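You operate a simulated robot arm through the tools that you are given. There is no shell and no other tool. Be economical: measure what you need, move in short steps, check, and stop when the job is done.

You run a simulated two-armed robot. Do the job below in one go: nothing can be reset, and whatever is moved stays where it is left.

JOB
Pick up the small drive marked "627" from the top of the short bench with one hand, pass it to the other hand and put it on the top of the green cabinet. Set down upright: small drive.

Only the result counts: the job must be done as asked and must still hold three seconds after the hand-in. Knocking over, shifting, dropping, spilling or breaking anything else fails it.

ROBOT AND FRAMES
Two 7-joint arms with two-finger parallel grippers on one trunk, on a base that drives. Base frame: it is fixed to the floor where the robot stands at the start and does not move with it; the origin is under the middle of the robot, x ahead of it, y to its left, z up; the surface under the hand at the start is at about z = 720. Readings come in mm, degrees, newtons and seconds.
The left shoulder is at the start at [70, 163, 1120], the right one opposite. With the tool pointing down near the work surface each hand reaches from about 360 to 880 mm from the robot's upright axis, wherever it stands, measured 20 degrees to its own side. Places, roughly: top of the green cabinet [1800, 3900, 1000]. Payload 3.43 kg a hand.
The TCP of each hand is the grasp point between the finger pads, 34 mm short of the fingertips. In the tool frame z runs along the fingers and y along their closing line. Largest opening 128 mm; finger width 24, thickness 12; the body of the gripper, 48 by 130 mm, starts 96 mm behind the TCP.
Orientation is told as [roll, pitch, yaw] about the base's x, y, z axes, in that order, counted from this pose: with the fingers straight down and closing along the base's y, the tool's x points along the base's -x, its y along +y and its z along -z.

CONTROLS
- The arms move only by the tool move_arm. It takes "left_moves", "right_moves" or both (then of equal length, played together; a hand with none holds still); each is a list that holds one entry, the list of rows, each a list of 7 numbers: the shift along the base's x, y, z in units of 200 mm (1.0 is 200 mm), then the turn, a rotation vector about the base's x, y, z in units of 120 degrees (1.0 is 120 degrees), then the opening, from 0 (shut) to 1 (fully open). In form: [[[x, y, z, wx, wy, wz, fingers], ...]]. A call has 1 to 12 rows; each row is the pose to reach, as a shift and turn from the pose commanded when the call began. A call with a number of a shift or a turn outside -1 to 1 is refused whole. A row lasts 0.2 s, in which the tool goes at most 50 mm and 8.6 degrees; a call with a longer step from one row to the next is refused whole, and so is a gripper value outside its range. A pose out of reach is approached as far as the arm can. The call stops where the force on the tool passes 40 N (or 10 N more than at its start, if that is more) or the arm is blocked; 0.2 s more then pass. Each finger travels about 153 mm/s and halts on what it meets, pressing with about 26 N; the grip force reading is that of the motor and also rises with nothing between the fingers. The clock runs only during rows and for 0.2 s after the last one: add rows that repeat a pose to give the fingers time. The reply holds the time, the measured pose of the TCP, the force on the tool along the base axes, the opening and the grip force, in the units named above and with some noise, with the torque about the TCP (base axes, N m) and any sound that the robot's microphone picked up, and new pictures: "pictures" is both (left out), scene, wrist or none (wrist: the cameras of the hands that moved).
- Cameras (640 x 400 px; columns grow to the right, rows downward): "scene" is now at [120.3, -49.2, 1340.4]; the picture's right is [-0.56, -0.83, 0.00], its down [-0.52, 0.36, -0.77] and it looks along [0.64, -0.44, -0.63] (base axes); focal length 276 px, centre (320, 200). "left" rides on the left gripper at [76, 11, -160] in its tool frame; the picture's right is [-0.15, 0.99, 0.00], its down [-0.88, -0.13, -0.46] and it looks along [-0.45, -0.07, 0.89] (tool axes); focal length 234 px, centre (320, 200). "right" rides on the right gripper at [76, -11, -160] in its tool frame; the picture's right is [0.15, 0.99, 0.00], its down [-0.88, 0.13, -0.46] and it looks along [-0.45, 0.07, 0.89] (tool axes); focal length 234 px, centre (320, 200). There is no depth. A picture from a camera that has moved, and an enlarged one, comes with that camera's place and axes in the base frame and with its lens.
- slide_trunk(by): slides the trunk up (or, below 0, down) by that many mm; the arms and the scene camera ride with it, the base frame stays. It gives what a move gives, with no picture.
- base_move(legs): drives the robot by 1 to 6 legs, each [ahead, left, turn to the left] in mm, mm and degrees, along the robot's own axes; the way and the turn of a leg run together, so that a leg with both is an arc; at most 1500 mm and 180 degrees a leg. The arms and the cameras ride along, it lands a little off, and it stops where it bumps. It gives what a move gives, and a new picture of the scene camera.
- aim_head(pan, tilt): turns the head with the scene camera to pan (to the left, within 86 degrees either way) and tilt (down, from -29 to 69), counted from straight ahead of the robot. It gives what a move gives, and a new picture of the scene camera.
- zoom(camera, box): a new picture of the part [left, top, right, bottom] of that camera's present view, enlarged. It takes no simulated time.
- hand_in(): hands the job in; it is judged then, once.

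Work in short steps. Places have to be worked out from the pictures, the camera data and where the tool is seen: move nearer, look again, correct. Check each grasp and each placing, and mend what went wrong. You have 120 turns and 260 pictures in all, those below and enlarged ones among them. Open the grippers and draw the arms clear of the work before you hand the job in, unless the task says otherwise; then end with one line.

The tools are called after ">>>" by a JSON object that holds its "method" and its "body". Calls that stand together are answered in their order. move_arm: Moves the arms, as the interface text tells. Its arguments: {"type":"object","properties":{"left_moves":{"type":"array","items":{"type":"array","items":{"type":"array","items":{"type":"number"}}}},"right_moves":{"type":"array","items":{"type":"array","items":{"type":"array","items":{"type":"number"}}}},"pictures":{"type":"string","enum":["both","scene","wrist","none"]}},"required":[]} The other tools are called the same way: slide_trunk (by) slides the trunk up or down; base_move (legs) drives the base; aim_head (pan, tilt) turns the head that bears the scene camera; zoom (camera, box) takes an enlarged picture of a part of a camera's view; hand_in () hands the job in.

At the start:

```text
time: 0.0
left_tcp_pos: [662.3, -114.8, 1051.3]
left_tool_rot: [0.0, 0.0, -0.1]
left_wrist_force: [0.6, -0.4, 0.0]
left_wrist_torque: [-0.01, 0.0, 0.02]
left_finger_gap: 128.3
left_grasp_force: 0.2
right_tcp_pos: [337.5, -459.6, 1023.0]
right_tool_rot: [0.0, 0.0, 0.0]
right_wrist_force: [-0.3, 0.0, -0.4]
right_wrist_torque: [-0.02, -0.04, -0.02]
right_finger_gap: 127.9
right_grasp_force: 0.1
trunk travel left (down, up): [-600.0, 340.0]
robot x, y, heading: [4.9, -2.6, 0.1]
head pan, tilt: [-34.4, 39.4]
```

scene: 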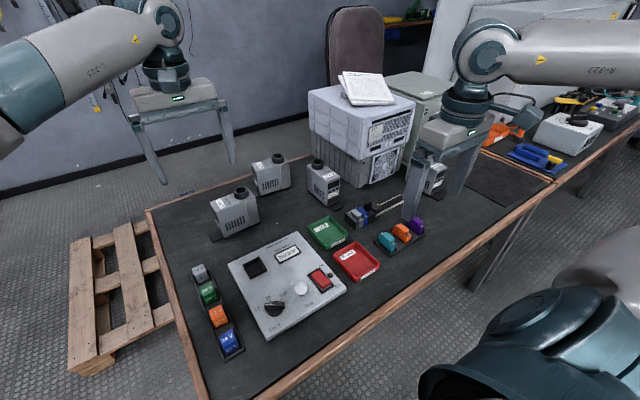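
right: 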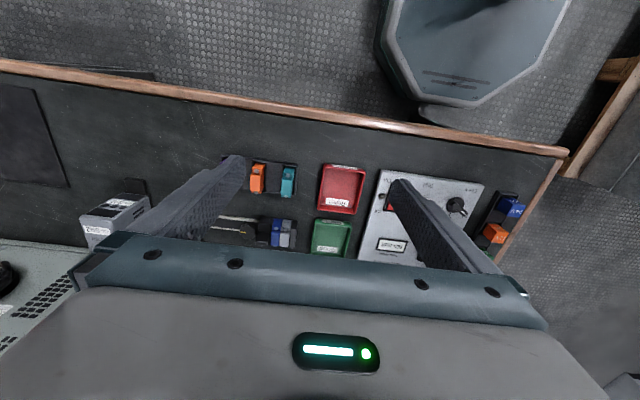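
left: 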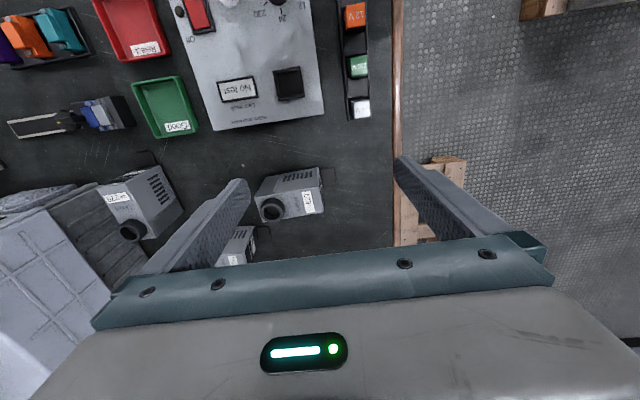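

The bench shows several small grey drives; I zoom in to read their markings.

>>> {"method": "zoom", "body": {"camera": "scene", "box": [200, 140, 360, 240]}}

>>> {"method": "zoom", "body": {"camera": "left", "box": [80, 140, 340, 280]}}

>>> {"method": "zoom", "body": {"camera": "scene", "box": [380, 120, 500, 220]}}

>>> {"method": "zoom", "body": {"camera": "right", "box": [60, 150, 220, 260]}}

```text
4.00 times, centred on (280, 190) of scene
camera zoom: at [120.3, -49.2, 1340.4], right [-0.56, -0.83, 0.0], down [-0.52, 0.36, -0.77], along [0.64, -0.44, -0.63], focal length 1103 px, centre (480, 240)
```

zoom: 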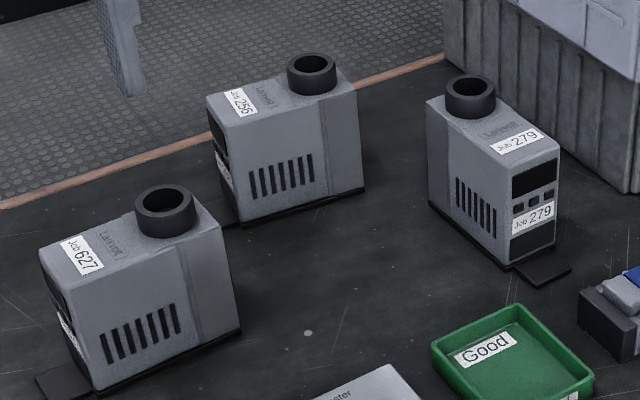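

```text
2.46 times, centred on (210, 210) of left
camera zoom: at [585.0, -104.8, 1211.3], right [0.15, 0.99, 0.0], down [0.88, -0.13, 0.46], along [0.45, -0.07, -0.89], focal length 576 px, centre (591, 175)
```

zoom: 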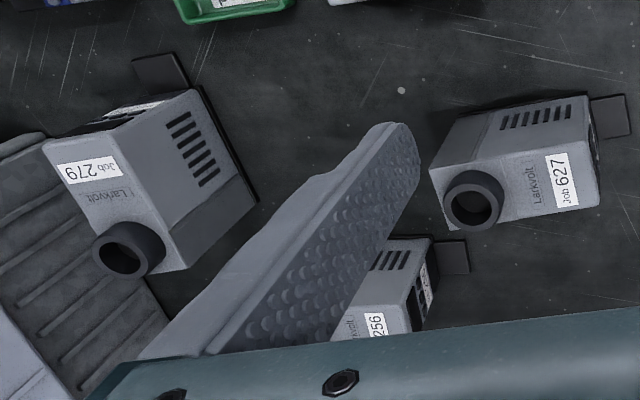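

```text
4.00 times, centred on (440, 170) of scene
camera zoom: at [120.3, -49.2, 1340.4], right [-0.56, -0.83, 0.0], down [-0.52, 0.36, -0.77], along [0.64, -0.44, -0.63], focal length 1103 px, centre (-160, 320)
```

zoom: 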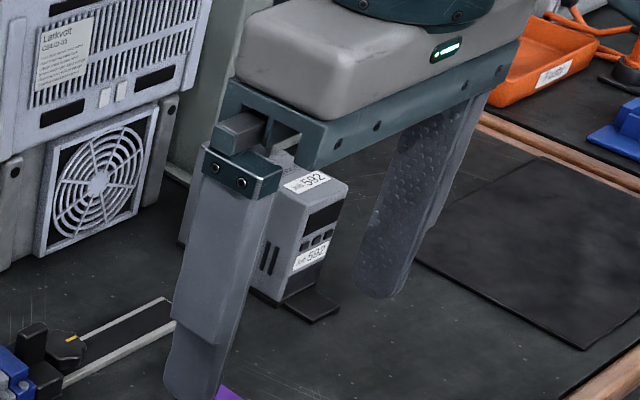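

```text
3.64 times, centred on (140, 205) of right
camera zoom: at [261.4, -471.3, 1182.9], right [-0.15, 0.99, 0.0], down [0.88, 0.13, 0.46], along [0.45, 0.07, -0.89], focal length 852 px, centre (974, 182)
```

zoom: 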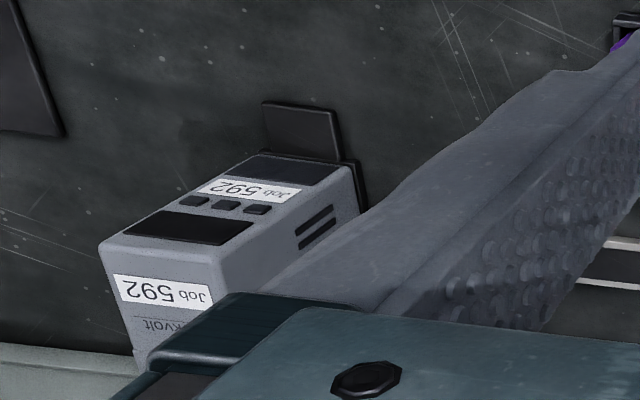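

627's chimney top triangulates to about (773, -220, 861), its front facing +y. I move the left hand aside, turn both hands so that they close along x (camera sides outward), and bring the right one nearer.

>>> {"method": "move_arm", "body": {"right_moves": [[[0.09, 0.02, 0.02, 0, 0, 0.068, 1], [0.18, 0.04, 0.04, 0, 0, 0.136, 1], [0.27, 0.06, 0.06, 0, 0, 0.204, 1], [0.36, 0.08, 0.08, 0, 0, 0.272, 1], [0.45, 0.1, 0.1, 0, 0, 0.34, 1], [0.54, 0.12, 0.12, 0, 0, 0.408, 1], [0.63, 0.14, 0.14, 0, 0, 0.476, 1], [0.72, 0.16, 0.16, 0, 0, 0.544, 1], [0.81, 0.18, 0.18, 0, 0, 0.612, 1], [0.9, 0.2, 0.2, 0, 0, 0.68, 1], [1, 0.22, 0.22, 0, 0, 0.75, 1]]], "left_moves": [[[0, 0.09, 0.02, 0, 0, -0.068, 1], [0, 0.18, 0.04, 0, 0, -0.136, 1], [0, 0.27, 0.06, 0, 0, -0.204, 1], [0, 0.36, 0.08, 0, 0, -0.272, 1], [0, 0.45, 0.1, 0, 0, -0.34, 1], [0, 0.54, 0.12, 0, 0, -0.408, 1], [0, 0.63, 0.14, 0, 0, -0.476, 1], [0, 0.72, 0.16, 0, 0, -0.544, 1], [0, 0.81, 0.18, 0, 0, -0.612, 1], [0, 0.9, 0.2, 0, 0, -0.68, 1], [0, 1, 0.22, 0, 0, -0.75, 1]]]}}

```text
time: 2.4
left_tcp_pos: [484.2, 34.3, 1074.4]
left_tool_rot: [0.3, 0.1, -88.9]
left_wrist_force: [-0.6, 0.2, 0.4]
left_wrist_torque: [0.06, -0.01, 0.01]
left_finger_gap: 127.8
left_grasp_force: 0.0
left hand out of reach, approached as far as the arm can: row 7, 8, 9, 10, 11
right_tcp_pos: [347.1, -211.5, 1053.7]
right_tool_rot: [-1.2, 1.1, 88.1]
right_wrist_force: [-0.4, -0.8, -0.2]
right_wrist_torque: [0.03, 0.01, 0.01]
right_finger_gap: 128.4
right_grasp_force: 0.2
right hand out of reach, approached as far as the arm can: row 5, 6, 7, 8, 9, 10, 11
trunk travel left (down, up): [-600.0, 340.0]
robot x, y, heading: [-0.6, 0.4, 0.0]
head pan, tilt: [-34.4, 39.4]
camera scene: at [119.8, -51.1, 1340.4], right [-0.57, -0.82, 0.0], down [-0.52, 0.36, -0.77], along [0.64, -0.44, -0.64], focal length 276 px, centre (320, 200)
camera right: at [352.7, -284.7, 1212.8], right [-0.99, -0.11, -0.02], down [-0.11, 0.89, 0.44], along [-0.03, 0.44, -0.9], focal length 234 px, centre (320, 200)
camera left: at [492.3, 109.9, 1234.6], right [0.99, -0.13, 0.01], down [-0.12, -0.88, 0.45], along [-0.05, -0.45, -0.89], focal length 234 px, centre (320, 200)
```

scene: 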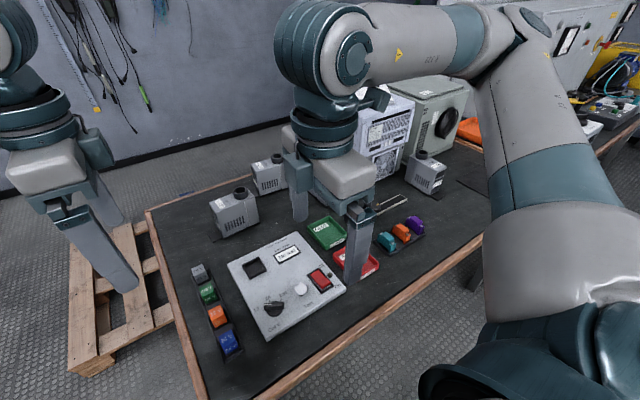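
right: 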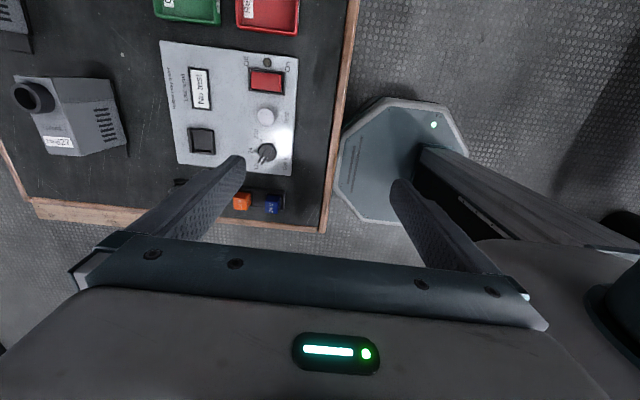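
left: 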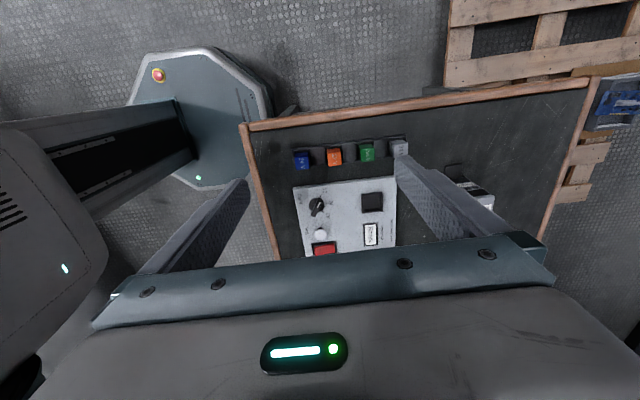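

Reach suffered at yaw 90. I test whether the right hand can move outward toward the drive from here.

>>> {"method": "move_arm", "body": {"right_moves": [[[0.2, 0, -0.1, 0, 0, 0, 1], [0.4, 0, -0.2, 0, 0, 0, 1], [0.6, 0, -0.3, 0, 0, 0, 1], [0.8, 0, -0.4, 0, 0, 0, 1], [1, 0, -0.5, 0, 0, 0, 1]]], "left_moves": [[[0, 0.2, 0, 0, 0, 0, 1], [0, 0.4, 0, 0, 0, 0, 1], [0, 0.6, 0, 0, 0, 0, 1], [0, 0.8, 0, 0, 0, 0, 1], [0, 1, 0, 0, 0, 0, 1]]], "pictures": "none"}}

```text
time: 3.6
left_tcp_pos: [412.7, 187.0, 1067.9]
left_tool_rot: [0.0, 0.0, -89.7]
left_wrist_force: [0.1, 0.3, 0.5]
left_wrist_torque: [0.0, 0.04, 0.01]
left_finger_gap: 128.2
left_grasp_force: 0.0
left hand out of reach, approached as far as the arm can: row 1, 2, 3, 4, 5
right_tcp_pos: [430.8, -132.3, 910.2]
right_tool_rot: [-1.9, 0.7, 88.2]
right_wrist_force: [1.2, -0.6, 0.1]
right_wrist_torque: [0.0, 0.06, 0.0]
right_finger_gap: 128.1
right_grasp_force: 0.0
right hand out of reach, approached as far as the arm can: row 1, 2, 3, 4, 5
trunk travel left (down, up): [-600.0, 340.0]
robot x, y, heading: [-0.4, -1.3, -0.1]
head pan, tilt: [-34.4, 39.4]
```

Inward turn of the wrists limits reach; I turn both back to yaw 0, then will try the right hand at yaw -90 instead.

>>> {"method": "move_arm", "body": {"right_moves": [[[0, -0.09, 0.08, 0, 0, -0.068, 1], [0, -0.18, 0.16, 0, 0, -0.136, 1], [0, -0.27, 0.24, 0, 0, -0.204, 1], [0, -0.36, 0.32, 0, 0, -0.272, 1], [0, -0.45, 0.4, 0, 0, -0.34, 1], [0, -0.54, 0.48, 0, 0, -0.408, 1], [0, -0.63, 0.56, 0, 0, -0.476, 1], [0, -0.72, 0.6, 0, 0, -0.544, 1], [0, -0.81, 0.6, 0, 0, -0.612, 1], [0, -0.9, 0.6, 0, 0, -0.68, 1], [0, -1, 0.6, 0, 0, -0.735, 1]]], "left_moves": [[[0, 0.09, 0.02, 0, 0, 0.068, 1], [0, 0.18, 0.04, 0, 0, 0.136, 1], [0, 0.27, 0.06, 0, 0, 0.204, 1], [0, 0.36, 0.08, 0, 0, 0.272, 1], [0, 0.45, 0.1, 0, 0, 0.34, 1], [0, 0.54, 0.1, 0, 0, 0.408, 1], [0, 0.63, 0.1, 0, 0, 0.476, 1], [0, 0.72, 0.1, 0, 0, 0.544, 1], [0, 0.81, 0.1, 0, 0, 0.612, 1], [0, 0.9, 0.1, 0, 0, 0.68, 1], [0, 1, 0.1, 0, 0, 0.74, 1]]], "pictures": "none"}}

```text
time: 6.0
left_tcp_pos: [412.7, 384.0, 1089.2]
left_tool_rot: [-0.1, 0.0, -1.1]
left_wrist_force: [0.5, 0.9, -0.4]
left_wrist_torque: [0.03, -0.04, 0.02]
left_finger_gap: 128.1
left_grasp_force: 0.1
right_tcp_pos: [432.1, -331.9, 1036.7]
right_tool_rot: [0.0, 0.0, 1.7]
right_wrist_force: [-0.2, 1.1, 0.2]
right_wrist_torque: [0.01, -0.02, 0.02]
right_finger_gap: 128.1
right_grasp_force: 0.0
trunk travel left (down, up): [-600.0, 340.0]
robot x, y, heading: [2.3, -2.6, 0.1]
head pan, tilt: [-34.4, 39.4]
```

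Commands resume from the reached pose. Now I turn the right hand to yaw -90 while moving toward the drive at height.

>>> {"method": "move_arm", "body": {"right_moves": [[[0.09, 0.02, 0, 0, 0, -0.07, 1], [0.18, 0.04, 0, 0, 0, -0.14, 1], [0.27, 0.06, 0, 0, 0, -0.21, 1], [0.36, 0.08, 0, 0, 0, -0.28, 1], [0.45, 0.1, 0, 0, 0, -0.35, 1], [0.54, 0.12, 0, 0, 0, -0.42, 1], [0.63, 0.14, 0, 0, 0, -0.49, 1], [0.72, 0.16, 0, 0, 0, -0.56, 1], [0.81, 0.18, 0, 0, 0, -0.63, 1], [0.9, 0.2, 0, 0, 0, -0.7, 1], [1, 0.22, 0, 0, 0, -0.765, 1]]], "pictures": "both"}}

```text
time: 8.4
left_tcp_pos: [414.6, 384.6, 1088.3]
left_tool_rot: [0.0, 0.1, -1.2]
left_wrist_force: [0.4, -0.4, 0.4]
left_wrist_torque: [-0.01, 0.01, -0.01]
left_finger_gap: 128.0
left_grasp_force: 0.0
right_tcp_pos: [632.8, -286.6, 1035.3]
right_tool_rot: [-0.1, 0.1, -90.0]
right_wrist_force: [-0.1, -0.4, 0.4]
right_wrist_torque: [0.01, 0.01, -0.01]
right_finger_gap: 128.0
right_grasp_force: 0.1
trunk travel left (down, up): [-600.0, 340.0]
robot x, y, heading: [-3.4, -1.6, 0.1]
head pan, tilt: [-34.4, 39.4]
camera scene: at [121.6, -49.0, 1340.3], right [-0.56, -0.83, 0.0], down [-0.52, 0.36, -0.77], along [0.64, -0.44, -0.64], focal length 276 px, centre (320, 200)
camera right: at [622.7, -210.2, 1194.8], right [0.99, 0.14, 0.0], down [0.13, -0.88, 0.46], along [0.06, -0.45, -0.89], focal length 234 px, centre (320, 200)
```

scene: 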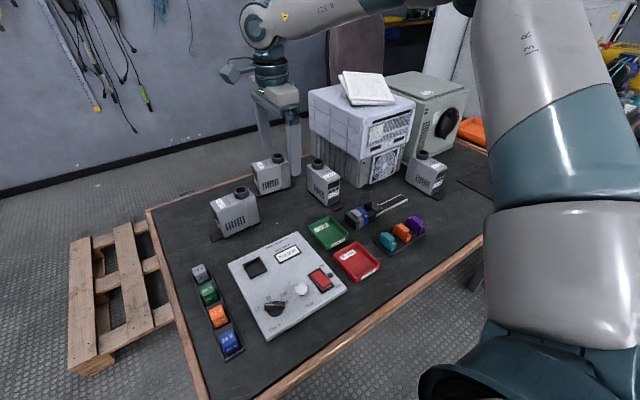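
right: 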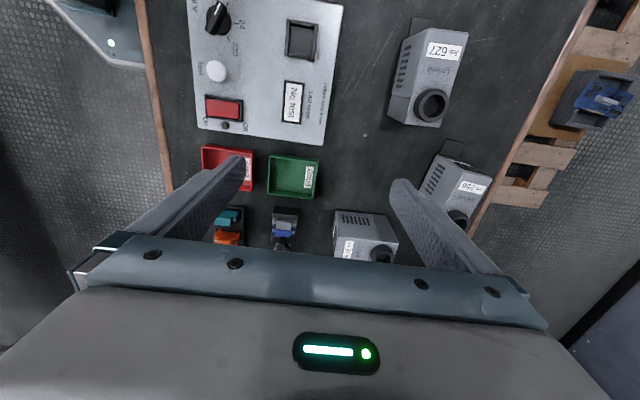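

Yaw -90 works with good reach. 627's body is about x 752–806, y -251…-134, top 834; I move above its chimney end and look down.

>>> {"method": "move_arm", "body": {"right_moves": [[[0.2, 0.08, 0, 0, 0, 0, 1], [0.4, 0.16, 0, 0, 0, 0, 1], [0.6, 0.24, 0, 0, 0, 0, 1], [0.73, 0.3, -0.1, 0, 0, 0, 1], [0.73, 0.3, -0.3, 0, 0, 0, 1], [0.73, 0.3, -0.3, 0, 0, 0, 1]]]}}

```text
time: 9.8
left_tcp_pos: [412.9, 384.2, 1088.5]
left_tool_rot: [0.1, 0.0, -1.2]
left_wrist_force: [-0.3, 0.0, 0.2]
left_wrist_torque: [0.0, -0.01, 0.01]
left_finger_gap: 127.9
left_grasp_force: 0.1
right_tcp_pos: [704.9, -271.5, 985.0]
right_tool_rot: [0.1, 0.1, -90.0]
right_wrist_force: [-0.6, -0.2, -0.4]
right_wrist_torque: [-0.02, 0.01, 0.03]
right_finger_gap: 128.2
right_grasp_force: 0.1
right hand out of reach, approached as far as the arm can: row 2, 3, 4, 5, 6
trunk travel left (down, up): [-600.0, 340.0]
robot x, y, heading: [-2.4, 0.2, -0.0]
head pan, tilt: [-34.4, 39.4]
camera scene: at [120.3, -48.8, 1340.5], right [-0.56, -0.83, 0.0], down [-0.52, 0.36, -0.77], along [0.64, -0.44, -0.63], focal length 276 px, centre (320, 200)
camera right: at [693.1, -195.4, 1144.8], right [0.99, 0.15, 0.0], down [0.13, -0.88, 0.46], along [0.07, -0.45, -0.89], focal length 234 px, centre (320, 200)
```

scene: 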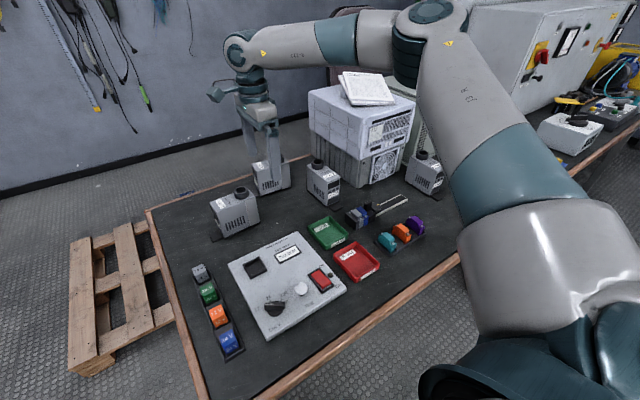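
right: 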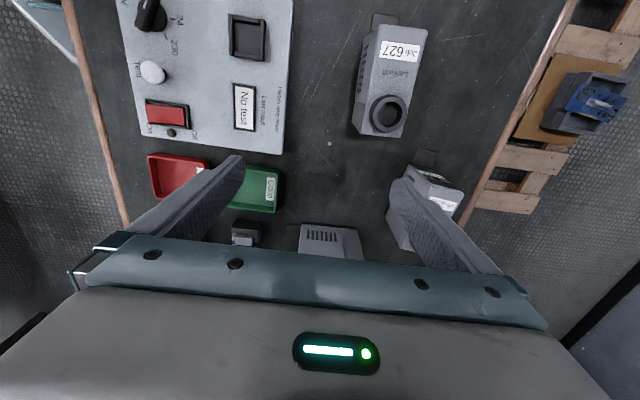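

The hand stops at (705,-271); a joint limit. I'll retract and drive the base around to the bench's +y end, facing about -55°, so the drive is nearer and the wrist turn smaller.

>>> {"method": "move_arm", "body": {"right_moves": [[[-0.2, -0.05, 0.1, 0, 0, 0.05, 1], [-0.4, -0.1, 0.2, 0, 0, 0.1, 1], [-0.6, -0.15, 0.3, 0, 0, 0.15, 1], [-0.8, -0.2, 0.4, 0, 0, 0.2, 1], [-1, -0.25, 0.4, 0, 0, 0.25, 1]]], "pictures": "none"}}

>>> {"method": "aim_head", "body": {"pan": 20, "tilt": 45}}

```text
time: 11.0
left_tcp_pos: [413.7, 382.0, 1088.5]
left_tool_rot: [0.0, -0.2, -1.2]
left_wrist_force: [-1.0, 0.6, -0.7]
left_wrist_torque: [0.01, -0.04, -0.02]
left_finger_gap: 127.9
left_grasp_force: 0.1
right_tcp_pos: [504.6, -321.2, 1067.1]
right_tool_rot: [0.2, 0.0, -59.7]
right_wrist_force: [-0.5, -1.0, 0.5]
right_wrist_torque: [0.0, -0.01, 0.0]
right_finger_gap: 128.1
right_grasp_force: 0.2
trunk travel left (down, up): [-600.0, 340.0]
robot x, y, heading: [4.1, 1.1, 0.1]
head pan, tilt: [-34.4, 39.4]
```

```text
time: 12.2
left_tcp_pos: [413.4, 384.5, 1088.6]
left_tool_rot: [0.0, -0.1, -1.2]
left_wrist_force: [-0.2, -0.4, 0.7]
left_wrist_torque: [0.01, 0.0, -0.02]
left_finger_gap: 128.2
left_grasp_force: 0.1
right_tcp_pos: [505.8, -321.0, 1065.3]
right_tool_rot: [0.0, 0.0, -60.0]
right_wrist_force: [0.3, -1.1, 0.1]
right_wrist_torque: [-0.02, 0.01, 0.03]
right_finger_gap: 127.9
right_grasp_force: 0.0
trunk travel left (down, up): [-600.0, 340.0]
robot x, y, heading: [0.3, 2.1, 0.0]
head pan, tilt: [20.0, 45.0]
camera scene: at [126.3, 27.1, 1332.3], right [0.34, -0.94, 0.0], down [-0.66, -0.24, -0.71], along [0.66, 0.24, -0.71], focal length 276 px, centre (320, 200)
```

scene: 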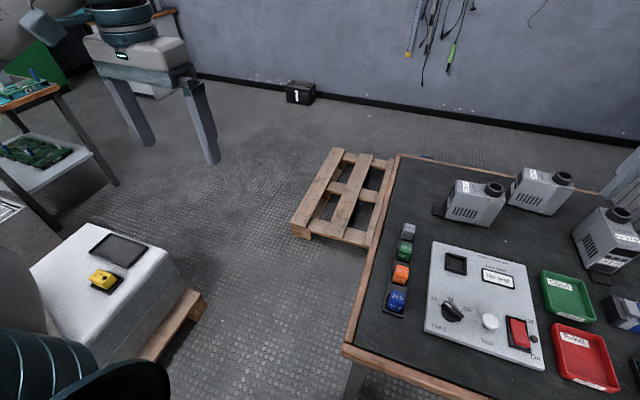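

Corridor between bench end (y≈40) and the crate pallet (y≈740) takes the base (radius ~290). I drive left 375 and look before going ahead.

>>> {"method": "base_move", "body": {"legs": [[0, 375, 0]]}}

```text
time: 14.6
left_tcp_pos: [412.4, 756.3, 1087.8]
left_tool_rot: [0.0, 0.0, -1.1]
left_wrist_force: [-0.3, 0.2, 0.0]
left_wrist_torque: [-0.04, 0.02, -0.01]
left_finger_gap: 128.2
left_grasp_force: 0.0
right_tcp_pos: [506.6, 51.5, 1066.5]
right_tool_rot: [0.0, 0.0, -59.9]
right_wrist_force: [0.0, 0.5, -0.8]
right_wrist_torque: [0.01, -0.01, -0.05]
right_finger_gap: 128.1
right_grasp_force: 0.0
trunk travel left (down, up): [-600.0, 340.0]
robot x, y, heading: [-3.1, 373.5, 0.1]
head pan, tilt: [20.0, 45.0]
camera scene: at [125.7, 398.1, 1332.3], right [0.34, -0.94, 0.0], down [-0.66, -0.24, -0.71], along [0.66, 0.24, -0.71], focal length 276 px, centre (320, 200)
```

scene: 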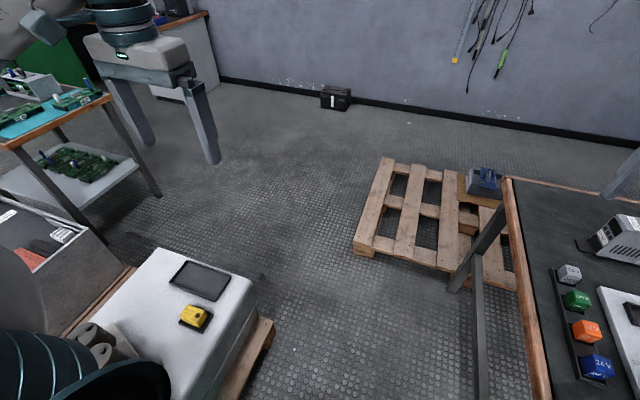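

Clearance confirmed (crate corner ≈ (497,757)). Going ahead 400, then turning right 50.

>>> {"method": "base_move", "body": {"legs": [[400, 0, 0], [0, 0, -50]]}}

```text
time: 19.3
left_tcp_pos: [960.4, 303.1, 1088.6]
left_tool_rot: [0.0, 0.0, -51.0]
left_wrist_force: [0.0, 0.0, -0.1]
left_wrist_torque: [0.02, 0.0, 0.01]
left_finger_gap: 128.0
left_grasp_force: 0.1
right_tcp_pos: [482.4, -221.7, 1066.5]
right_tool_rot: [0.0, 0.0, -109.7]
right_wrist_force: [-0.2, 0.2, 0.0]
right_wrist_torque: [-0.03, -0.04, 0.0]
right_finger_gap: 128.0
right_grasp_force: 0.1
trunk travel left (down, up): [-600.0, 340.0]
robot x, y, heading: [398.9, 368.9, -50.0]
head pan, tilt: [20.0, 45.0]
camera scene: at [502.8, 291.2, 1332.3], right [-0.5, -0.87, 0.0], down [-0.61, 0.35, -0.71], along [0.61, -0.35, -0.71], focal length 276 px, centre (320, 200)
```

scene: 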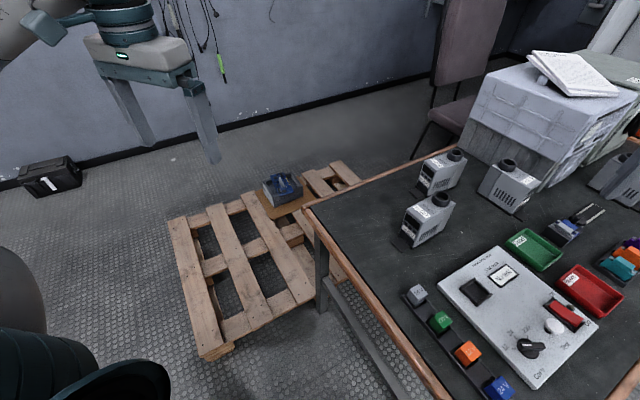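

Now the right hand goes toward above the drive, turning to yaw -90.

>>> {"method": "move_arm", "body": {"right_moves": [[[0.2, 0, 0, 0, 0, 0.04, 1], [0.4, 0, 0, 0, 0, 0.08, 1], [0.6, 0, 0, 0, 0, 0.12, 1], [0.8, 0, -0.1, 0, 0, 0.165, 1], [1, 0, -0.2, 0, 0, 0.165, 1]]], "pictures": "none"}}

>>> {"method": "aim_head", "body": {"pan": -5, "tilt": 45}}

>>> {"method": "move_arm", "body": {"right_moves": [[[0.2, 0, -0.1, 0, 0, 0, 1], [0.4, 0, -0.1, 0, 0, 0, 1], [0.485, 0, -0.2, 0, 0, 0, 1], [0.485, 0, -0.2, 0, 0, 0, 1]]]}}

```text
time: 20.5
left_tcp_pos: [961.6, 302.0, 1087.9]
left_tool_rot: [0.0, 0.1, -51.1]
left_wrist_force: [-0.2, 0.2, -0.4]
left_wrist_torque: [0.01, 0.0, 0.0]
left_finger_gap: 128.1
left_grasp_force: 0.1
right_tcp_pos: [665.7, -223.8, 1026.4]
right_tool_rot: [0.1, 0.0, -89.9]
right_wrist_force: [0.3, -0.3, -1.0]
right_wrist_torque: [0.03, -0.03, -0.01]
right_finger_gap: 128.1
right_grasp_force: 0.1
right hand out of reach, approached as far as the arm can: row 5
trunk travel left (down, up): [-600.0, 340.0]
robot x, y, heading: [401.0, 369.4, -49.8]
head pan, tilt: [20.0, 45.0]
```

```text
time: 21.4
left_tcp_pos: [962.8, 303.2, 1087.1]
left_tool_rot: [0.0, -0.1, -51.0]
left_wrist_force: [0.2, 1.4, 0.4]
left_wrist_torque: [0.02, 0.02, 0.02]
left_finger_gap: 128.1
left_grasp_force: 0.1
right_tcp_pos: [667.0, -223.0, 1026.7]
right_tool_rot: [0.0, 0.0, -89.9]
right_wrist_force: [-0.6, 1.4, 0.2]
right_wrist_torque: [0.0, -0.02, 0.02]
right_finger_gap: 127.9
right_grasp_force: 0.0
trunk travel left (down, up): [-600.0, 340.0]
robot x, y, heading: [398.8, 373.8, -49.6]
head pan, tilt: [-5.0, 45.0]
camera scene: at [479.6, 265.0, 1332.2], right [-0.82, -0.58, 0.0], down [-0.41, 0.58, -0.71], along [0.41, -0.58, -0.71], focal length 276 px, centre (320, 200)
```

scene: 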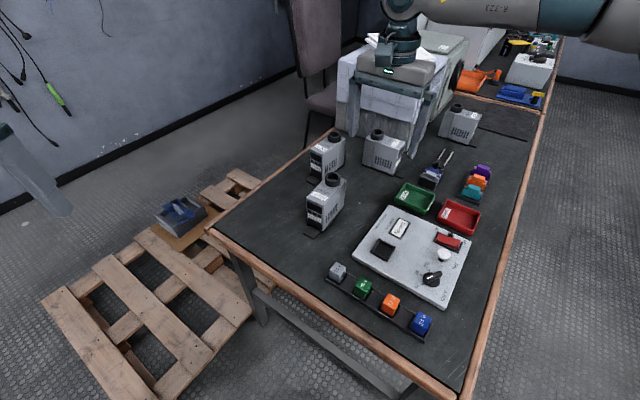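

```text
time: 22.4
left_tcp_pos: [961.4, 303.6, 1087.6]
left_tool_rot: [0.0, 0.0, -51.0]
left_wrist_force: [-0.5, -0.4, -0.3]
left_wrist_torque: [-0.04, -0.01, -0.01]
left_finger_gap: 128.0
left_grasp_force: 0.0
right_tcp_pos: [664.6, -225.6, 1000.2]
right_tool_rot: [0.1, 0.1, -89.9]
right_wrist_force: [-0.4, 0.4, 0.1]
right_wrist_torque: [-0.01, 0.01, 0.0]
right_finger_gap: 127.9
right_grasp_force: 0.1
right hand out of reach, approached as far as the arm can: row 1, 2, 3, 4
trunk travel left (down, up): [-600.0, 340.0]
robot x, y, heading: [402.7, 370.2, -50.0]
head pan, tilt: [-5.0, 45.0]
camera scene: at [479.3, 265.3, 1332.3], right [-0.82, -0.58, 0.0], down [-0.41, 0.58, -0.71], along [0.41, -0.58, -0.71], focal length 276 px, centre (320, 200)
camera right: at [653.8, -150.4, 1159.4], right [0.99, 0.15, 0.0], down [0.13, -0.88, 0.46], along [0.07, -0.45, -0.89], focal length 234 px, centre (320, 200)
```

scene: 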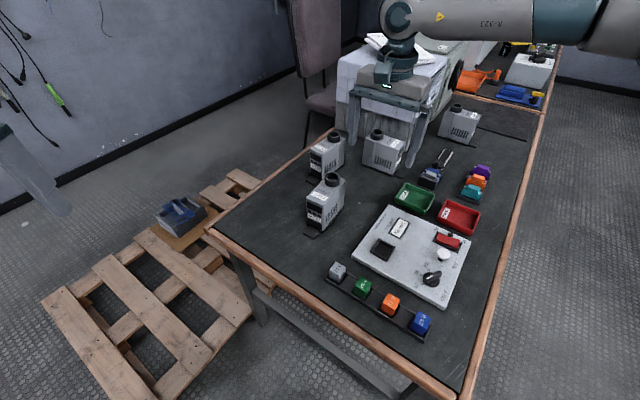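
right: 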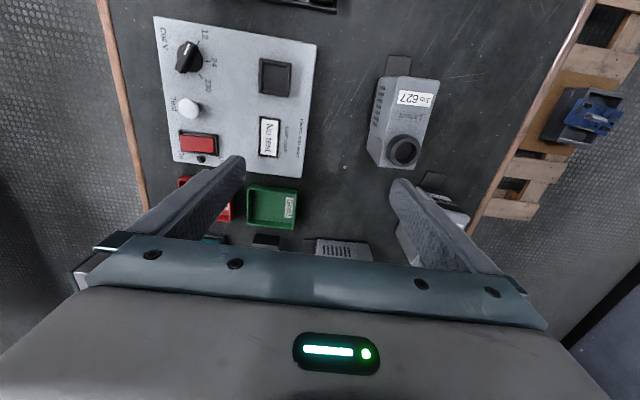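

The right arm can't cross left of about -16° relative. I turn the base 20° to the left so the target lies at about -28°.

>>> {"method": "base_move", "body": {"legs": [[0, 0, 20]]}}

```text
time: 23.9
left_tcp_pos: [949.5, 499.2, 1088.5]
left_tool_rot: [0.0, -0.1, -31.0]
left_wrist_force: [-0.2, 0.1, -0.9]
left_wrist_torque: [-0.03, 0.03, 0.03]
left_finger_gap: 128.2
left_grasp_force: 0.2
right_tcp_pos: [853.1, -99.8, 999.6]
right_tool_rot: [0.1, -0.1, -69.8]
right_wrist_force: [-1.0, 1.3, -0.3]
right_wrist_torque: [-0.02, 0.02, -0.02]
right_finger_gap: 128.0
right_grasp_force: 0.0
trunk travel left (down, up): [-600.0, 340.0]
robot x, y, heading: [398.2, 371.3, -29.9]
head pan, tilt: [-5.0, 45.0]
camera scene: at [510.4, 298.9, 1332.3], right [-0.57, -0.82, 0.0], down [-0.58, 0.4, -0.71], along [0.58, -0.4, -0.71], focal length 276 px, centre (320, 200)
```

scene: 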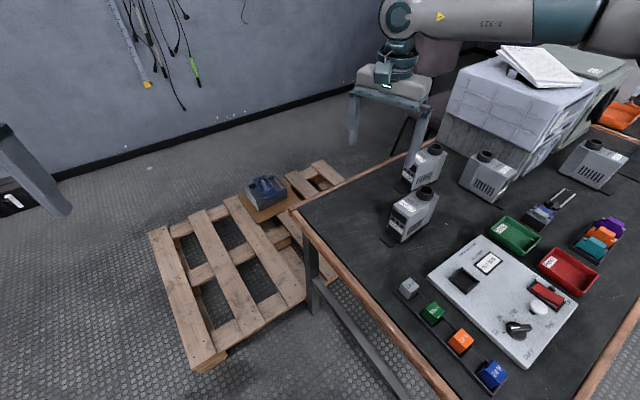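

Now shift the right hand to above the chimney end (779, -228), yaw -90.

>>> {"method": "move_arm", "body": {"right_moves": [[[-0.1, -0.16, 0, 0, 0, -0.042, 1], [-0.2, -0.32, 0, 0, 0, -0.084, 1], [-0.3, -0.48, 0, 0, 0, -0.126, 1], [-0.37, -0.64, 0, 0, 0, -0.168, 1], [-0.37, -0.64, 0, 0, 0, -0.168, 1]]]}}

```text
time: 25.1
left_tcp_pos: [950.5, 500.3, 1086.4]
left_tool_rot: [0.0, 0.0, -31.0]
left_wrist_force: [0.2, -0.2, 0.9]
left_wrist_torque: [-0.04, -0.01, 0.03]
left_finger_gap: 128.0
left_grasp_force: 0.1
right_tcp_pos: [780.2, -228.4, 998.7]
right_tool_rot: [0.1, -0.1, -90.1]
right_wrist_force: [-0.1, -0.1, 0.2]
right_wrist_torque: [-0.04, 0.01, 0.0]
right_finger_gap: 128.0
right_grasp_force: 0.0
trunk travel left (down, up): [-600.0, 340.0]
robot x, y, heading: [398.5, 368.2, -29.6]
head pan, tilt: [-5.0, 45.0]
camera scene: at [510.9, 299.1, 1332.2], right [-0.57, -0.82, 0.0], down [-0.58, 0.4, -0.71], along [0.58, -0.4, -0.71], focal length 276 px, centre (320, 200)
camera right: at [768.4, -151.2, 1159.3], right [0.99, 0.14, 0.0], down [0.13, -0.88, 0.46], along [0.07, -0.45, -0.89], focal length 234 px, centre (320, 200)
```

scene: 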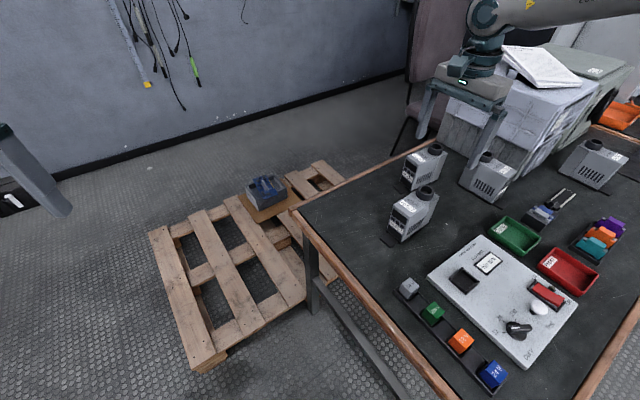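
right: 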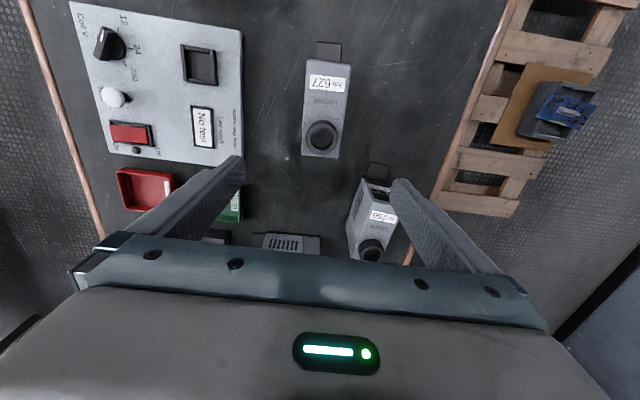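

Position consistent; zoom to measure edges and yaw precisely.

>>> {"method": "zoom", "body": {"camera": "right", "box": [270, 30, 380, 180]}}

```text
2.67 times, centred on (325, 105) of right
camera zoom: at [768.4, -151.2, 1159.3], right [0.99, 0.14, 0.0], down [0.13, -0.88, 0.46], along [0.07, -0.45, -0.89], focal length 624 px, centre (307, 453)
```

zoom: 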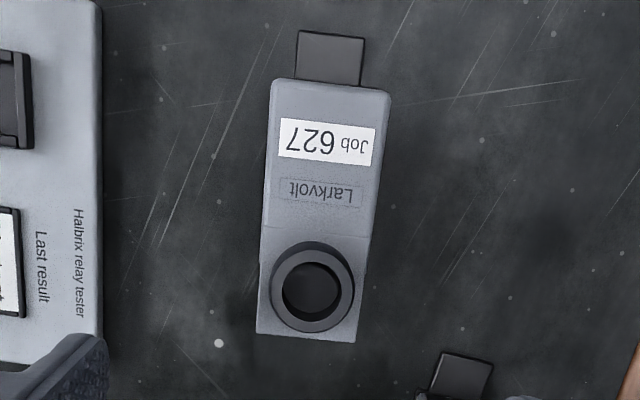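

627 is 53 mm wide, centre x≈781 at the chimney end, yaw about +2°. Descend 200 mm to z≈799 straddling it.

>>> {"method": "move_arm", "body": {"right_moves": [[[0.005, 0, -0.2, 0, 0, 0.016, 1], [0.005, 0, -0.4, 0, 0, 0.016, 1], [0.005, 0, -0.55, 0, 0, 0.016, 1], [0.005, 0, -0.7, 0, 0, 0.016, 1], [0.005, 0, -0.85, 0, 0, 0.016, 1], [0.005, 0, -1, 0, 0, 0.016, 1], [0.005, 0, -1, 0, 0, 0.016, 1]]]}}

```text
time: 26.7
left_tcp_pos: [949.7, 500.6, 1086.7]
left_tool_rot: [0.0, 0.0, -31.0]
left_wrist_force: [0.5, 0.4, 0.4]
left_wrist_torque: [-0.01, -0.01, -0.02]
left_finger_gap: 127.9
left_grasp_force: 0.1
right_tcp_pos: [780.7, -228.9, 800.1]
right_tool_rot: [0.1, 0.0, -88.2]
right_wrist_force: [-0.5, -1.8, -0.1]
right_wrist_torque: [-0.02, -0.01, -0.02]
right_finger_gap: 128.1
right_grasp_force: 0.1
trunk travel left (down, up): [-600.0, 340.0]
robot x, y, heading: [400.3, 370.5, -29.7]
head pan, tilt: [-5.0, 45.0]
camera scene: at [509.9, 299.1, 1332.4], right [-0.57, -0.82, 0.0], down [-0.58, 0.4, -0.71], along [0.58, -0.4, -0.71], focal length 276 px, centre (320, 200)
camera right: at [765.8, -153.2, 959.1], right [0.98, 0.18, 0.0], down [0.16, -0.88, 0.46], along [0.08, -0.45, -0.89], focal length 234 px, centre (320, 200)
```

scene: 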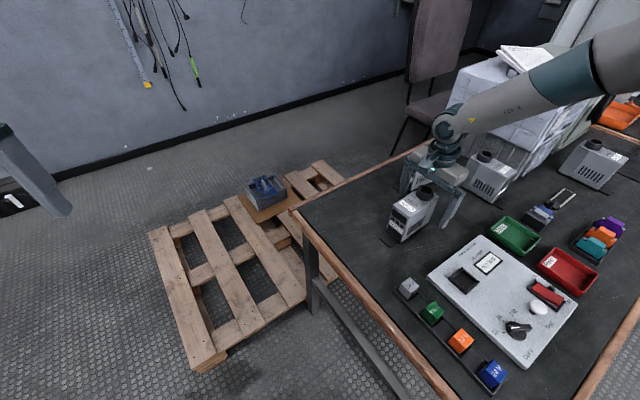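
right: 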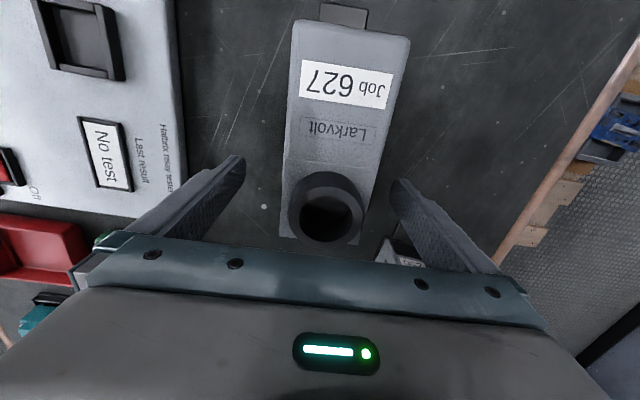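

Fingers straddle the chimney end; the drive's yaw is a bit more (~+3.5°). Zoom the scene to check clearance to 256.

>>> {"method": "zoom", "body": {"camera": "scene", "box": [370, 120, 530, 260]}}

```text
2.86 times, centred on (450, 190) of scene
camera zoom: at [509.9, 299.1, 1332.4], right [-0.57, -0.82, 0.0], down [-0.58, 0.4, -0.71], along [0.58, -0.4, -0.71], focal length 788 px, centre (-51, 229)
```

zoom: 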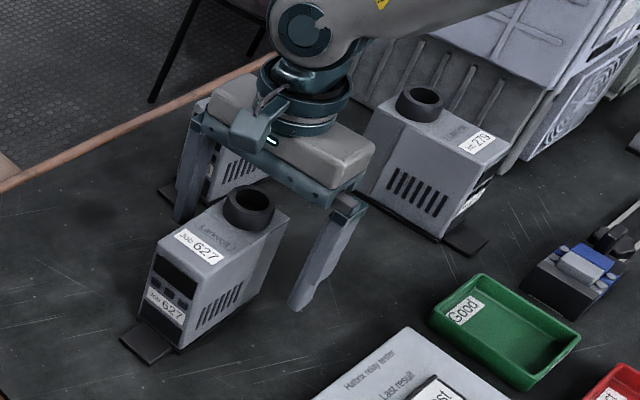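

Clear. Close the right hand on the drive with the small yaw correction.

>>> {"method": "move_arm", "body": {"right_moves": [[[0.012, 0, 0, 0, 0, 0.012, 1], [0.012, 0, 0, 0, 0, 0.012, 0.5], [0.012, 0, 0, 0, 0, 0.012, 0], [0.012, 0, 0, 0, 0, 0.012, 0], [0.012, 0, 0, 0, 0, 0.012, 0], [0.012, 0, 0, 0, 0, 0.012, 0]]], "pictures": "wrist"}}

```text
time: 28.1
left_tcp_pos: [950.4, 499.7, 1087.3]
left_tool_rot: [0.1, 0.1, -31.1]
left_wrist_force: [-0.8, -1.2, -0.4]
left_wrist_torque: [0.02, 0.0, 0.01]
left_finger_gap: 128.1
left_grasp_force: 0.3
right_tcp_pos: [782.6, -229.1, 800.2]
right_tool_rot: [0.1, 0.0, -86.8]
right_wrist_force: [-1.8, -1.0, 0.0]
right_wrist_torque: [-0.2, 0.3, -0.11]
right_finger_gap: 55.8
right_grasp_force: 26.5
trunk travel left (down, up): [-600.0, 340.0]
robot x, y, heading: [402.7, 367.8, -29.8]
head pan, tilt: [-5.0, 45.0]
camera right: at [767.0, -153.5, 959.1], right [0.98, 0.2, 0.0], down [0.18, -0.87, 0.46], along [0.09, -0.45, -0.89], focal length 234 px, centre (320, 200)
```

right: 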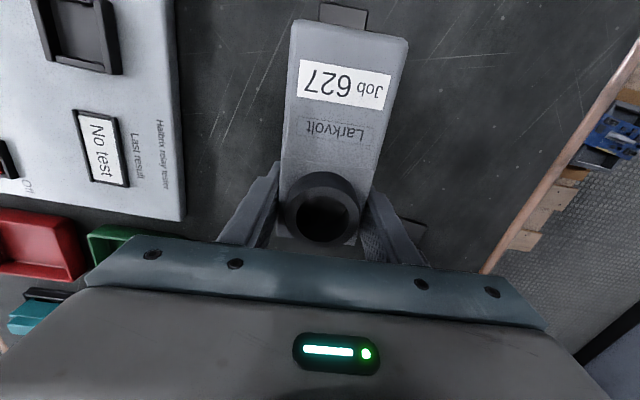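

Gripped (55.8 mm). Lift 30 mm to check weight and sag.

>>> {"method": "move_arm", "body": {"right_moves": [[[0, 0, 0.05, 0, 0, 0, 0], [0, 0, 0.1, 0, 0, 0, 0], [0, 0, 0.15, 0, 0, 0, 0], [0, 0, 0.15, 0, 0, 0, 0], [0, 0, 0.15, 0, 0, 0, 0]]]}}

```text
time: 29.3
left_tcp_pos: [949.7, 498.9, 1089.1]
left_tool_rot: [0.0, 0.1, -31.1]
left_wrist_force: [0.4, 0.1, 1.1]
left_wrist_torque: [0.0, -0.01, 0.0]
left_finger_gap: 128.1
left_grasp_force: 0.1
right_tcp_pos: [783.3, -227.6, 830.7]
right_tool_rot: [0.1, 0.0, -86.8]
right_wrist_force: [-0.6, -0.8, -5.4]
right_wrist_torque: [-0.23, 0.0, -0.04]
right_finger_gap: 55.6
right_grasp_force: 26.1
trunk travel left (down, up): [-600.0, 340.0]
robot x, y, heading: [399.6, 367.2, -30.0]
head pan, tilt: [-5.0, 45.0]
camera scene: at [510.7, 298.1, 1332.2], right [-0.57, -0.82, 0.0], down [-0.58, 0.4, -0.71], along [0.58, -0.4, -0.71], focal length 276 px, centre (320, 200)
camera right: at [767.4, -153.7, 988.8], right [0.98, 0.2, 0.0], down [0.18, -0.87, 0.46], along [0.09, -0.45, -0.89], focal length 234 px, centre (320, 200)
```

scene: 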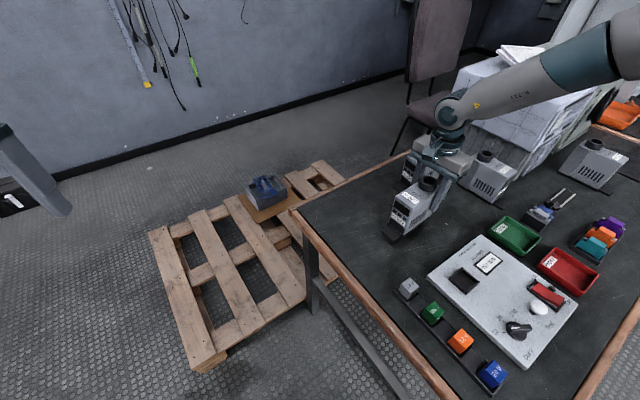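
right: 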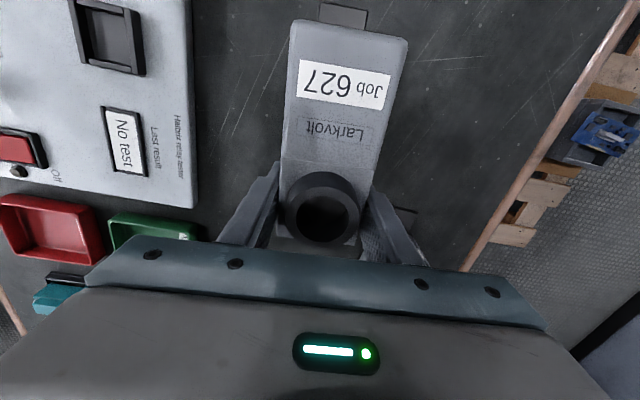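

Weight 5.4 N, no sag. Lift 200 mm, then in a second call bring it in front of the robot, turning it so its front faces the robot (relative yaw 0).

>>> {"method": "move_arm", "body": {"right_moves": [[[0, 0, 0.15, 0, 0, 0, 0], [0, 0, 0.3, 0, 0, 0, 0], [0, 0, 0.45, 0, 0, 0, 0], [0, 0, 0.6, 0, 0, 0, 0], [0, 0, 0.75, 0, 0, 0, 0], [0, 0, 0.9, 0, 0, 0, 0], [0, 0, 1, 0, 0, 0, 0]]], "pictures": "none"}}

>>> {"method": "move_arm", "body": {"right_moves": [[[0.01, 0.1, 0, 0, 0, 0.059, 0], [0.03, 0.22, 0, 0, 0, 0.118, 0], [0.05, 0.34, 0, 0, 0, 0.177, 0], [0.06, 0.46, 0, 0, 0, 0.236, 0], [0.08, 0.58, 0, 0, 0, 0.295, 0], [0.1, 0.7, 0, 0, 0, 0.354, 0], [0.11, 0.82, 0, 0, 0, 0.413, 0], [0.12, 0.95, 0, 0, 0, 0.475, 0], [0.12, 1, 0, 0, 0, 0.475, 0], [0.12, 1, 0, 0, 0, 0.475, 0]]]}}

```text
time: 30.9
left_tcp_pos: [951.0, 497.7, 1086.9]
left_tool_rot: [0.0, 0.0, -31.0]
left_wrist_force: [0.3, 0.5, -1.1]
left_wrist_torque: [-0.01, 0.01, -0.01]
left_finger_gap: 128.0
left_grasp_force: 0.2
right_tcp_pos: [783.6, -228.4, 1030.8]
right_tool_rot: [0.0, 0.1, -86.6]
right_wrist_force: [0.9, 0.8, -5.6]
right_wrist_torque: [-0.2, -0.02, 0.0]
right_finger_gap: 56.1
right_grasp_force: 26.2
trunk travel left (down, up): [-600.0, 340.0]
robot x, y, heading: [399.7, 371.2, -29.4]
head pan, tilt: [-5.0, 45.0]
```

```text
time: 33.1
left_tcp_pos: [950.2, 498.9, 1087.5]
left_tool_rot: [0.0, -0.1, -31.0]
left_wrist_force: [0.3, 0.4, -0.4]
left_wrist_torque: [0.01, -0.01, 0.01]
left_finger_gap: 127.9
left_grasp_force: 0.1
right_tcp_pos: [807.0, -27.7, 1029.0]
right_tool_rot: [0.2, 0.1, -29.7]
right_wrist_force: [-0.7, -0.8, -6.2]
right_wrist_torque: [-0.12, -0.19, 0.0]
right_finger_gap: 55.9
right_grasp_force: 26.2
trunk travel left (down, up): [-600.0, 340.0]
robot x, y, heading: [397.5, 367.3, -29.9]
head pan, tilt: [-5.0, 45.0]
camera scene: at [510.6, 298.4, 1332.2], right [-0.57, -0.82, 0.0], down [-0.58, 0.4, -0.71], along [0.58, -0.4, -0.71], focal length 276 px, centre (320, 200)
camera right: at [735.6, 0.2, 1188.9], right [0.36, 0.93, 0.0], down [0.83, -0.32, 0.45], along [0.42, -0.16, -0.89], focal length 234 px, centre (320, 200)
```

scene: 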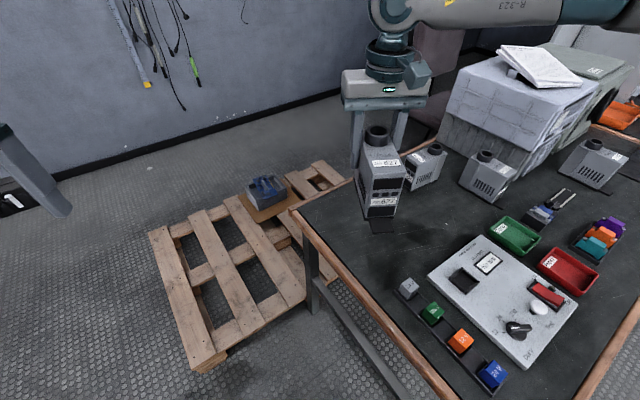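
right: 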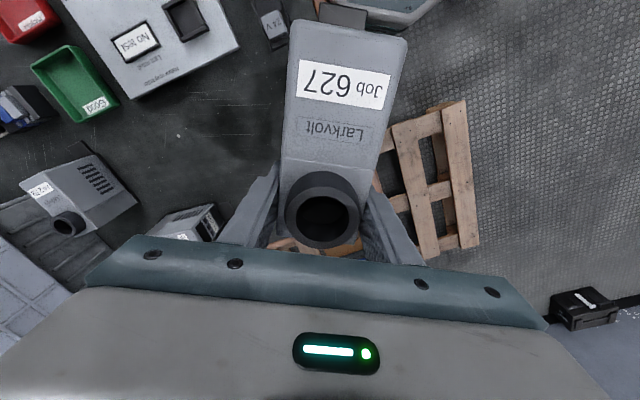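

Both holds fine. For the handover I push the drive 100 mm further out and tilt the left hand 45° (fingers forward-down), staging it to the left.

>>> {"method": "move_arm", "body": {"right_moves": [[[0.07, -0.04, 0, 0, 0, 0, 0], [0.14, -0.08, 0, 0, 0, 0, 0], [0.21, -0.12, 0, 0, 0, 0, 0], [0.28, -0.16, 0, 0, 0, 0, 0], [0.36, -0.21, 0, 0, 0, 0, 0], [0.433, -0.25, 0, 0, 0, 0, 0], [0.433, -0.25, 0, 0, 0, 0, 0]]], "left_moves": [[[0, -0.13, 0.01, -0.031, -0.054, 0.002, 1], [0, -0.26, 0.02, -0.062, -0.108, 0.004, 1], [0, -0.39, 0.04, -0.093, -0.162, 0.006, 1], [0, -0.52, 0.06, -0.125, -0.216, 0.008, 1], [0.01, -0.66, 0.08, -0.156, -0.27, 0.009, 1], [0.015, -0.82, 0.085, -0.1875, -0.325, 0.009, 1], [0.015, -0.82, 0.085, -0.1875, -0.325, 0.009, 1]]]}}

```text
time: 34.7
left_tcp_pos: [961.6, 330.3, 1109.0]
left_tool_rot: [0.3, -45.0, -30.0]
left_wrist_force: [0.1, 0.5, 0.3]
left_wrist_torque: [-0.05, 0.02, -0.01]
left_finger_gap: 127.9
left_grasp_force: 0.0
left hand out of reach, approached as far as the arm can: row 6, 7
right_tcp_pos: [853.5, -92.4, 1030.2]
right_tool_rot: [0.2, -0.1, -29.7]
right_wrist_force: [-0.2, 0.7, -5.7]
right_wrist_torque: [-0.14, -0.16, 0.0]
right_finger_gap: 56.0
right_grasp_force: 25.6
right hand out of reach, approached as far as the arm can: row 2, 3, 4, 5, 6, 7
trunk travel left (down, up): [-600.0, 340.0]
robot x, y, heading: [400.3, 368.6, -29.9]
head pan, tilt: [-5.0, 45.0]
camera scene: at [510.5, 299.4, 1332.3], right [-0.57, -0.82, 0.0], down [-0.58, 0.4, -0.71], along [0.58, -0.4, -0.71], focal length 276 px, centre (320, 200)
camera right: at [781.4, -65.9, 1189.1], right [0.36, 0.93, 0.0], down [0.83, -0.32, 0.46], along [0.43, -0.16, -0.89], focal length 234 px, centre (320, 200)
camera left: at [821.4, 422.0, 1169.1], right [0.58, 0.81, 0.11], down [0.19, -0.27, 0.94], along [0.79, -0.53, -0.31], focal length 234 px, centre (320, 200)
```

scene: 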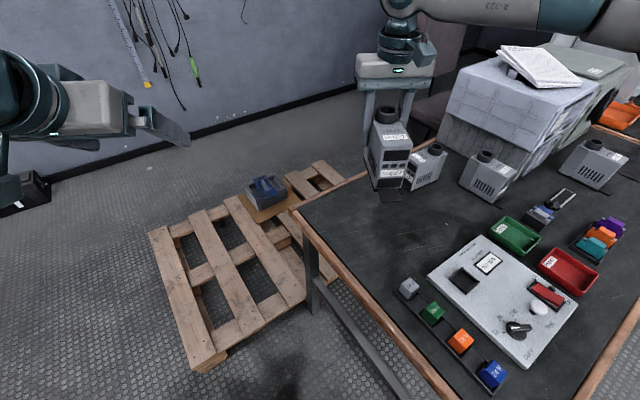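
right: 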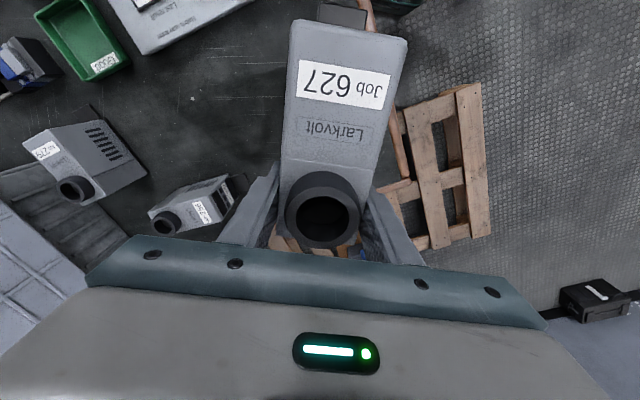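
left: 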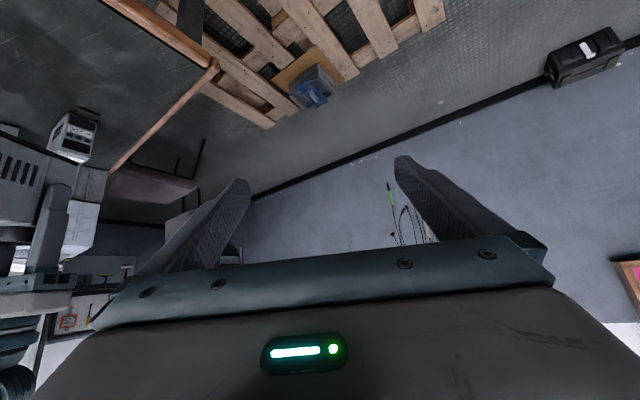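

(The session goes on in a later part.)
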